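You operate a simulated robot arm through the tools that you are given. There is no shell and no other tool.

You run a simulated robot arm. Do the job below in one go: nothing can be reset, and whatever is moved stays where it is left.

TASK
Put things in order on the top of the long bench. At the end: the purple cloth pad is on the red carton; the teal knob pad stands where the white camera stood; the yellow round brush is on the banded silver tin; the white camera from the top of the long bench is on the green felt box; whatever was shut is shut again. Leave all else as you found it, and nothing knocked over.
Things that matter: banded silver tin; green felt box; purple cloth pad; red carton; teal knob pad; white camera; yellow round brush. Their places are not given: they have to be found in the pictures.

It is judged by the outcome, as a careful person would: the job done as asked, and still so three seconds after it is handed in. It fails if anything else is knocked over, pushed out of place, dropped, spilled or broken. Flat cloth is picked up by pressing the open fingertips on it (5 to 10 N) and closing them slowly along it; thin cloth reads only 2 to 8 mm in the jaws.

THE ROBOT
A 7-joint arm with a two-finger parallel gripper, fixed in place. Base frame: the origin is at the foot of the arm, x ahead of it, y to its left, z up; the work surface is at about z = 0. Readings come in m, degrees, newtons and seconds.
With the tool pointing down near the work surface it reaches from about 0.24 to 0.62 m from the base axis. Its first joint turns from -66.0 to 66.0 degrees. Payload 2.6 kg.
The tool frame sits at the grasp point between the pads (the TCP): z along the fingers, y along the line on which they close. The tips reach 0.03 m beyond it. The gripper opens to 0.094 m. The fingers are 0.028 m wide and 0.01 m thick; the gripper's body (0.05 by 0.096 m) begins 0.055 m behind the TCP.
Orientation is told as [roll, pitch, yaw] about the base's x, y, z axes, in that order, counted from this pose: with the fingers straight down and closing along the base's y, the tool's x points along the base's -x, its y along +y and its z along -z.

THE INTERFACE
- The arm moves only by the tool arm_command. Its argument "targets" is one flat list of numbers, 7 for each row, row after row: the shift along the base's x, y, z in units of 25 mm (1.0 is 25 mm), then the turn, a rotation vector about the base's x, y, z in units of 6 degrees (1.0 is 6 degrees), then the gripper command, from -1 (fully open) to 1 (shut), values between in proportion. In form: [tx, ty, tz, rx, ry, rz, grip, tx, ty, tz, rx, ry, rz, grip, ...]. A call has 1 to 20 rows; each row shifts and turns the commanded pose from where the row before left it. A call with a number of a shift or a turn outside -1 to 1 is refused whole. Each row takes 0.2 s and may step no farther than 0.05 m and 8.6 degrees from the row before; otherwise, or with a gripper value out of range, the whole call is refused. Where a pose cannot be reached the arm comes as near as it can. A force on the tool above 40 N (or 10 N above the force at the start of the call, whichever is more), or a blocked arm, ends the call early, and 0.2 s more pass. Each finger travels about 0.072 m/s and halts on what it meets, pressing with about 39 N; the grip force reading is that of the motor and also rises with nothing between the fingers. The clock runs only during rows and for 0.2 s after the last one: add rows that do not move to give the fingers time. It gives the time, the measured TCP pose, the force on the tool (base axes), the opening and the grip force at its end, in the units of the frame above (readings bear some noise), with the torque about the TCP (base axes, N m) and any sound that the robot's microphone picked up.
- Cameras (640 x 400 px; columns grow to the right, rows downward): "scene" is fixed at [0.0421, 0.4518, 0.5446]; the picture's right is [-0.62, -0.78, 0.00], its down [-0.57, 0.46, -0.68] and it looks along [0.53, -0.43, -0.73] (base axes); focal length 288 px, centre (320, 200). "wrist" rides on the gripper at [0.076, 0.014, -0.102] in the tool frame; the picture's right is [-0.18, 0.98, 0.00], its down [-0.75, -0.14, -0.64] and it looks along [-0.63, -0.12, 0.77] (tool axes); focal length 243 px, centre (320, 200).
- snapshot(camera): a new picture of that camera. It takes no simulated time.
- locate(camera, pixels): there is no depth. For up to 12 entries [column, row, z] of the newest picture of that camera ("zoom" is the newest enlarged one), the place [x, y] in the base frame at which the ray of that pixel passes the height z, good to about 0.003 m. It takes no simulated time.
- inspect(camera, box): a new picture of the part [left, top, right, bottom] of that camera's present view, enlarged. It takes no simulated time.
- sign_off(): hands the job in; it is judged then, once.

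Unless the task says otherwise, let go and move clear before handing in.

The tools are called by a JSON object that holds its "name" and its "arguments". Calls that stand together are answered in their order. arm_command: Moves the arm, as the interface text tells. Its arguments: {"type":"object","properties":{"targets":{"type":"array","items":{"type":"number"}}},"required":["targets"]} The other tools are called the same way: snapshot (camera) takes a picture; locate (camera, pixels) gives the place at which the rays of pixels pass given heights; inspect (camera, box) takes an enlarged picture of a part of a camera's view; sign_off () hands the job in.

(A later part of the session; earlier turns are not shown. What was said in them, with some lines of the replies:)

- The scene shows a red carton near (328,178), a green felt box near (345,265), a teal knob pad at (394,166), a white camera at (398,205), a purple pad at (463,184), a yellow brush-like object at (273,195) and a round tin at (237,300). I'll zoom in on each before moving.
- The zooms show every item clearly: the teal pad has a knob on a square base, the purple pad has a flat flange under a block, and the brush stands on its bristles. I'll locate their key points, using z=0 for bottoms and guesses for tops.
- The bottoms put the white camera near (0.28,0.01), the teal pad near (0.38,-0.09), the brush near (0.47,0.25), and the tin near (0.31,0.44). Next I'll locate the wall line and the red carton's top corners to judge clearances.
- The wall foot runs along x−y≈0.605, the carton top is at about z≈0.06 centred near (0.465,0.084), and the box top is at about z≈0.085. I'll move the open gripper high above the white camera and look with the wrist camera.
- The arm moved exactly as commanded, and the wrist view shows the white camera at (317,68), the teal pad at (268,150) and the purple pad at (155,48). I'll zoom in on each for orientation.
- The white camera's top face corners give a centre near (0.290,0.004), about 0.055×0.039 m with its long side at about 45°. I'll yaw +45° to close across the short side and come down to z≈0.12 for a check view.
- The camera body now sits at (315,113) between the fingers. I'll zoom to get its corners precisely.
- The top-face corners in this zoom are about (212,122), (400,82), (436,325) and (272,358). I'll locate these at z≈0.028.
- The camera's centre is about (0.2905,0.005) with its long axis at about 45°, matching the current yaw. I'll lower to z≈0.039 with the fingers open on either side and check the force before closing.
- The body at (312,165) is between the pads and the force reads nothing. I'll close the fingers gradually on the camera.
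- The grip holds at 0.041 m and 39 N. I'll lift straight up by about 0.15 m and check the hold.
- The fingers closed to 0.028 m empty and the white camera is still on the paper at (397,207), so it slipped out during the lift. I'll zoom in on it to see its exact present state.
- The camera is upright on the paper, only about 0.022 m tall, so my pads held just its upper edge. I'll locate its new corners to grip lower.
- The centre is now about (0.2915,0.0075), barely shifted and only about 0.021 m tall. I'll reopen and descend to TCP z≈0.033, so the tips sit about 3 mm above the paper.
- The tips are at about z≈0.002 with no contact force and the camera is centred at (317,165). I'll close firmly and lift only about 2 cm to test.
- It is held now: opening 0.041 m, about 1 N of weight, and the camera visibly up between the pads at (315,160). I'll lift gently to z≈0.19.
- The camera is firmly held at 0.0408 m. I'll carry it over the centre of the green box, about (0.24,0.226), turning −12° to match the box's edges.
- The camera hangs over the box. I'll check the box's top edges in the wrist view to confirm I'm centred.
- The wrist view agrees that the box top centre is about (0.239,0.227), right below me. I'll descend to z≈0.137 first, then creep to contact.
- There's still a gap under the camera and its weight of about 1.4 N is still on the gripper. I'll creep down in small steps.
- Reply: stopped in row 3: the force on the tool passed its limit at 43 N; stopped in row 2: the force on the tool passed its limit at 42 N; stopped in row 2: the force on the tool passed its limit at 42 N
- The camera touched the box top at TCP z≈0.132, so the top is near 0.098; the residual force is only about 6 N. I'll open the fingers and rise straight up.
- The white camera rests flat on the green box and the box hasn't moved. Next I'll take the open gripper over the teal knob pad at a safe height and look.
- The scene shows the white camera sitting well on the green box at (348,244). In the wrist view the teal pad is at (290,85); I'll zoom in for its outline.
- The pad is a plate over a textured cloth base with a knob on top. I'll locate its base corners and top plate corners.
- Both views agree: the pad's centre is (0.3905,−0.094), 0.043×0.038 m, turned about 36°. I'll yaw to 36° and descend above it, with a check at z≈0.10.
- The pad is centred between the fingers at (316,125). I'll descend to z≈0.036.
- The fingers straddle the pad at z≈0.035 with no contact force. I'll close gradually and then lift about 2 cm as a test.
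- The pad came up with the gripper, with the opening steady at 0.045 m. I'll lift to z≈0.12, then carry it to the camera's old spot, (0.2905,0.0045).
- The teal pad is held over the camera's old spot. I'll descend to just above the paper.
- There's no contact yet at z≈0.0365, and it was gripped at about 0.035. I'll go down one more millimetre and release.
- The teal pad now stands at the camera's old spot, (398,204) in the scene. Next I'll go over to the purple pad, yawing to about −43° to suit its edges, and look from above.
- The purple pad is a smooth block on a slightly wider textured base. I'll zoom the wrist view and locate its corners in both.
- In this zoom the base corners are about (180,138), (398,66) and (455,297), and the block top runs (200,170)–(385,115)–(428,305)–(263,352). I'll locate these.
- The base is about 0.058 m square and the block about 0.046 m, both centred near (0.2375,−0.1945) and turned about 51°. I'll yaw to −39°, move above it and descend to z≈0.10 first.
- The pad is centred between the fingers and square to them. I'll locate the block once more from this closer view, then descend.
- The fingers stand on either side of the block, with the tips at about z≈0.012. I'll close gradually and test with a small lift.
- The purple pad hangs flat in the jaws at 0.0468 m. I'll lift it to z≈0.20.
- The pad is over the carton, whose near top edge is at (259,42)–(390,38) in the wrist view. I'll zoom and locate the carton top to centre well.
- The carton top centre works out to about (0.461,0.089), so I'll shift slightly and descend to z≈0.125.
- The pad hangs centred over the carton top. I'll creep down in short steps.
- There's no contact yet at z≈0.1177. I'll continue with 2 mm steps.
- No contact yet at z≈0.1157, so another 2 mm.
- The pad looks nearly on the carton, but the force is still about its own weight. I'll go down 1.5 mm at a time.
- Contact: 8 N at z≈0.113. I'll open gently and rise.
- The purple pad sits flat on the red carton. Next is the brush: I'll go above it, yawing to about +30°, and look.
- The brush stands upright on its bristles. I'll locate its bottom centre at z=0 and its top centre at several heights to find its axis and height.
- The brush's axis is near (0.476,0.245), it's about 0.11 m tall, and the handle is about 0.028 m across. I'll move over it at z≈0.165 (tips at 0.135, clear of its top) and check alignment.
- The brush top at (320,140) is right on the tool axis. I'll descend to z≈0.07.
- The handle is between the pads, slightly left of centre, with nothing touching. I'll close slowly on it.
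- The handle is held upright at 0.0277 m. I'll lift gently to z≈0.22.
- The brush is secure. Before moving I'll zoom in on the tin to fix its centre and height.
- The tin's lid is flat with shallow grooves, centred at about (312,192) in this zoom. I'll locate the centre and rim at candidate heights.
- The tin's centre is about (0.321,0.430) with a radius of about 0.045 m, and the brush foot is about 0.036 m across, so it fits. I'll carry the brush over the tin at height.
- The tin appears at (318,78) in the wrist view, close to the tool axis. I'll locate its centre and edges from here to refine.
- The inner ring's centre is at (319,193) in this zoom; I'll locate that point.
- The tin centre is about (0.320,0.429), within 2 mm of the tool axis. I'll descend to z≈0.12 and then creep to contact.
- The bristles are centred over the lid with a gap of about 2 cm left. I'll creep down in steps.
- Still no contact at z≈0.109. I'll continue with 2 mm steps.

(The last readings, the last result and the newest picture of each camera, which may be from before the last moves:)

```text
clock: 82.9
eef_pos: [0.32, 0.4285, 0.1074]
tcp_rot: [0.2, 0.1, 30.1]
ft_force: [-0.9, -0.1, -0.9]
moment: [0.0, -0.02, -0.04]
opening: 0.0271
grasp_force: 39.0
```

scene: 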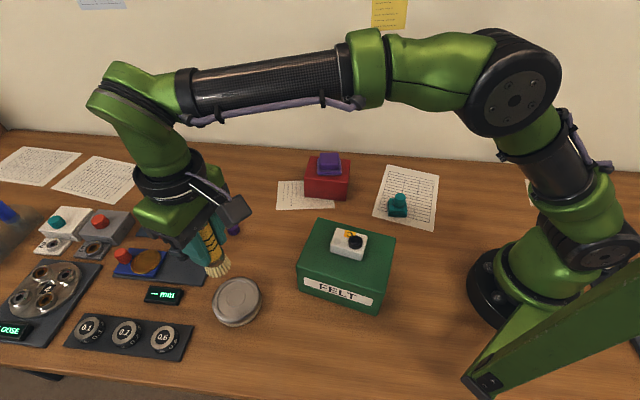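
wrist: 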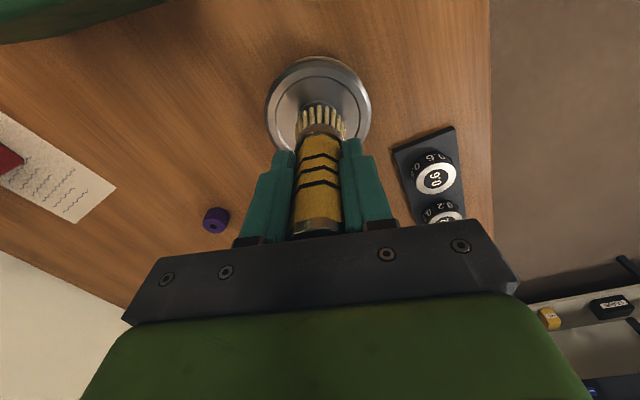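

There's no contact at 0.1074, so another 2 mm.

{"name": "arm_command", "arguments": {"targets": [0, 0, -0.08, 0, 0, 0, 1, 0, 0, 0, 0, 0, 0, 1]}}

```text
clock: 83.5
eef_pos: [0.3189, 0.4292, 0.1049]
tcp_rot: [0.2, -0.1, 30.2]
ft_force: [-1.0, -0.6, -1.0]
moment: [0.04, -0.04, 0.0]
opening: 0.0272
grasp_force: 38.7
```

There's no contact at 0.105, so I'll keep going in small steps.

{"name": "arm_command", "arguments": {"targets": [0, 0, -0.08, 0, 0, 0, 1, 0, 0, 0, 0, 0, 0, 1]}}

```text
clock: 84.1
eef_pos: [0.3207, 0.4291, 0.1029]
tcp_rot: [0.2, 0.0, 30.1]
ft_force: [0.2, 0.0, -0.7]
moment: [-0.02, 0.0, -0.01]
opening: 0.0272
grasp_force: 38.3
```

Still hanging free at 0.103; another step.

{"name": "arm_command", "arguments": {"targets": [0, 0, -0.08, 0, 0, 0, 1, 0, 0, 0, 0, 0, 0, 1]}}

{"name": "inspect", "arguments": {"camera": "scene", "box": [200, 240, 280, 330]}}

```text
clock: 84.7
eef_pos: [0.3202, 0.4291, 0.1013]
tcp_rot: [0.2, -0.2, 30.2]
ft_force: [-2.0, -1.3, 6.4]
moment: [-0.17, 0.05, -0.05]
opening: 0.0272
grasp_force: 38.9
```

```text
4.44 times, centred on (240, 285) of scene
```

zoom: 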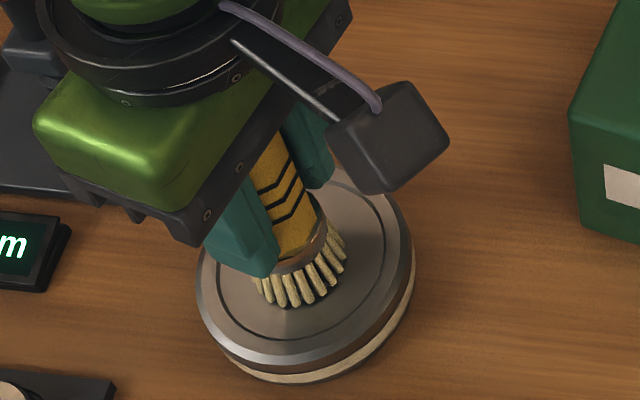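

Contact: 6.4 N at z≈0.101, with the bristles flat on the lid. I'll open slowly and watch that the brush stays upright.

{"name": "arm_command", "arguments": {"targets": [0, 0, 0, 0, 0, 0, 0.42, 0, 0, 0, 0, 0, 0, 0.38, 0, 0, 0, 0, 0, 0, 0.3, 0, 0, 0, 0, 0, 0, 0.15, 0, 0, 0, 0, 0, 0, -0.1, 0, 0, 0, 0, 0, 0, -0.4, 0, 0, 0, 0, 0, 0, -0.7, 0, 0, 0, 0, 0, 0, -1, 0, 0, 0, 0, 0, 0, -1]}}

{"name": "snapshot", "arguments": {"camera": "wrist"}}

{"name": "inspect", "arguments": {"camera": "scene", "box": [190, 230, 290, 340]}}

```text
clock: 86.7
eef_pos: [0.3195, 0.4292, 0.1004]
tcp_rot: [0.2, -0.1, 30.2]
ft_force: [0.3, -0.3, 0.4]
moment: [-0.01, 0.0, 0.06]
opening: 0.094
grasp_force: 0.1
```

```text
taken
```

wrist: 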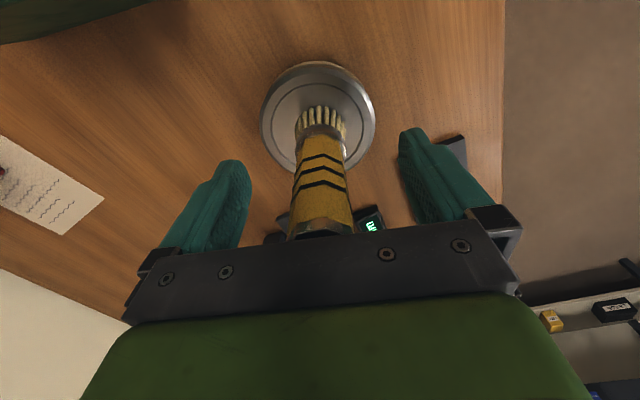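

```text
3.64 times, centred on (240, 285) of scene
```

zoom: 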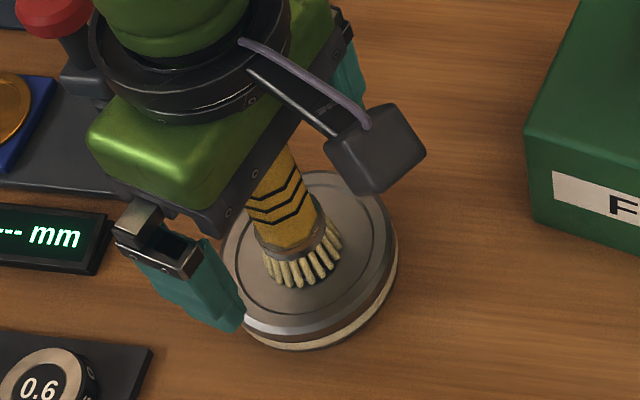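

The brush stands upright on the tin with the fingers fully open and clear. I'll rise straight up.

{"name": "arm_command", "arguments": {"targets": [0, 0, 0.3, 0, 0, 0, -1, 0, 0, 0.5, 0, 0, 0, -1, 0, 0, 0.8, 0, 0, 0, -1, 0, 0, 1, 0, 0, 0, -1, 0, 0, 1, 0, 0, 0, -1, 0, 0, 1, 0, 0, 0, -1, 0, 0, 1, 0, 0, 0, -1, 0, 0, 0.8, 0, 0, 0, -1, 0, 0, 0, 0, 0, 0, -1]}}

{"name": "snapshot", "arguments": {"camera": "scene"}}

{"name": "snapshot", "arguments": {"camera": "wrist"}}

```text
clock: 88.7
eef_pos: [0.3196, 0.429, 0.2604]
tcp_rot: [0.2, -0.2, 30.2]
ft_force: [-0.6, -0.4, -0.5]
moment: [0.01, 0.0, 0.0]
opening: 0.0942
grasp_force: 0.0
```

```text
taken
```

scene: 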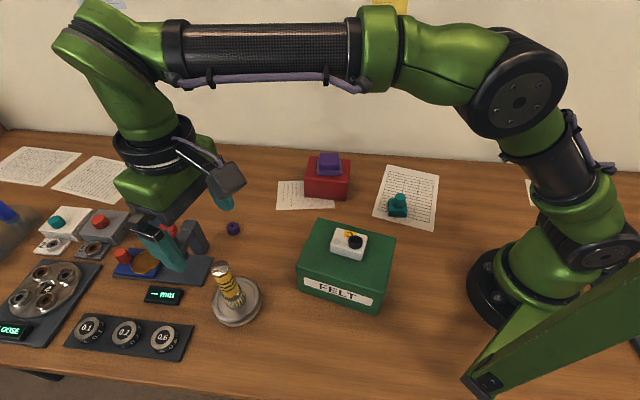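

```text
taken
```

wrist: 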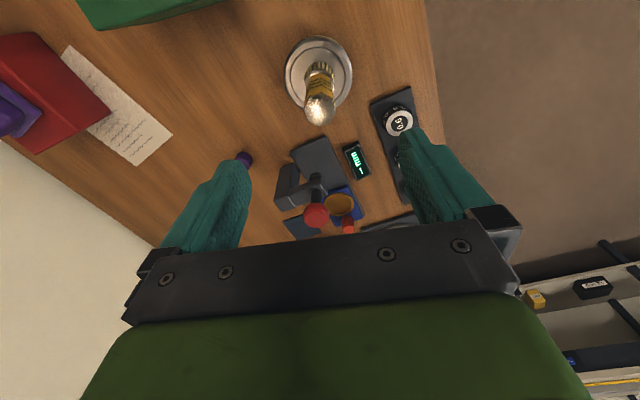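

The brush stands upright on the tin. I'll move the empty gripper back toward its starting place, clear of everything, and check the whole bench.

{"name": "arm_command", "arguments": {"targets": [0.268, -0.5, 0.1, 0, 0, -0.3, -1, 0.268, -0.9, 0.1, 0, 0, -0.3, -1, 0.268, -0.93, 0, 0, 0, -0.3, -1, 0.268, -0.93, 0, 0, 0, -0.3, -1, 0.268, -0.93, 0, 0, 0, -0.3, -1, 0.268, -0.93, 0, 0, 0, -0.3, -1, 0.268, -0.93, 0, 0, 0, -0.3, -1, 0.268, -0.93, 0, 0, 0, -0.3, -1, 0.268, -0.93, 0, 0, 0, -0.3, -1, 0.268, -0.93, 0, 0, 0, -0.3, -1, 0.268, -0.93, 0, 0, 0, -0.3, -1, 0.268, -0.93, 0, 0, 0, -0.3, -1, 0.268, -0.93, 0, 0, 0, -0.3, -1, 0.268, -0.93, 0, 0, 0, -0.3, -1, 0.268, -0.93, 0, 0, 0, -0.3, -1, 0.268, -0.93, 0, 0, 0, -0.3, -1, 0, 0, 0, 0, 0, 0, -1]}}

{"name": "snapshot", "arguments": {"camera": "scene"}}

{"name": "inspect", "arguments": {"camera": "scene", "box": [200, 140, 460, 335]}}

{"name": "inspect", "arguments": {"camera": "scene", "box": [0, 190, 270, 370]}}

```text
clock: 92.3
eef_pos: [0.4277, 0.0681, 0.2653]
tcp_rot: [0.3, -0.1, 1.3]
ft_force: [-0.2, 0.3, -0.8]
moment: [-0.01, 0.0, -0.01]
opening: 0.0939
grasp_force: 0.1
```

```text
taken
```

scene: 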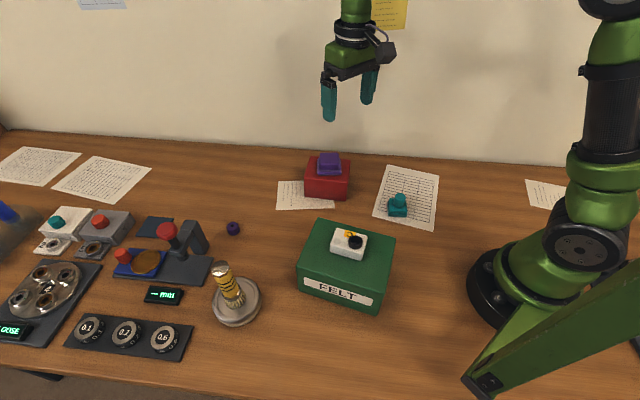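

```text
2.05 times, centred on (330, 238) of scene
```

zoom: 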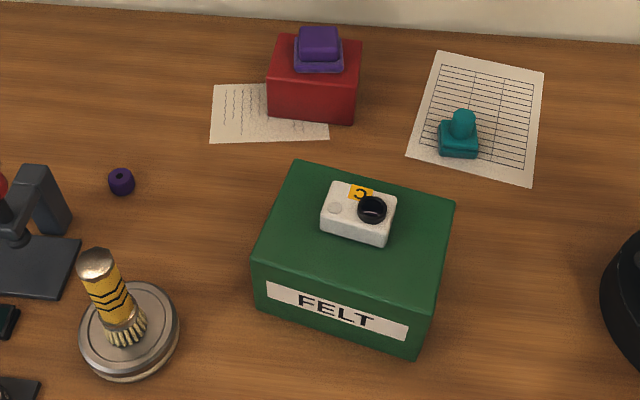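

```text
2.22 times, centred on (135, 280) of scene
```

zoom: 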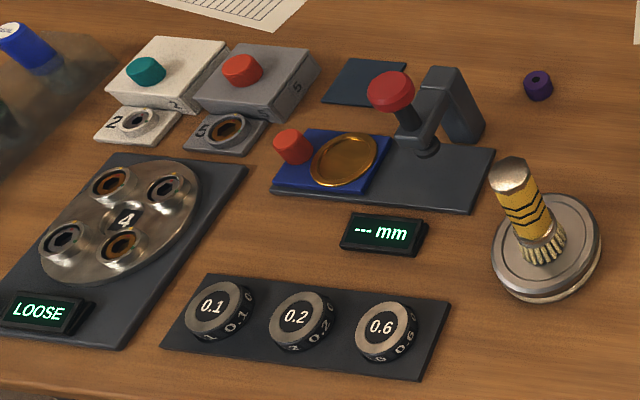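

The final pictures show everything in place:
- the purple pad is on the red carton (330,163);
- the teal pad is on the camera's old spot (398,206);
- the white camera is on the green box (348,244);
- the brush is upright on the tin (228,285).

Nothing else has moved and nothing was opened, so I'm handing the job in.

{"name": "sign_off", "arguments": {}}

```text
The job is handed in.
```

The job is handed in, and the last pictures show everything where you asked:

- **White camera:** it lies flat on the green felt box. On the first try it slipped out of the gripper at the paper and stayed upright there. I gripped it lower the second time. The contact with the box lid briefly passed the 40 N limit three times; the box did not visibly move.
- **Teal knob pad:** it stands where the camera stood, to within a few millimetres by my estimate.
- **Purple cloth pad:** it sits flat and centred on the red carton.
- **Yellow round brush:** it stands upright on its bristles on the banded silver tin.

I opened nothing, so there was nothing to shut again. In the final pictures nothing else has been moved or knocked over. The gripper is empty and back near its starting position.
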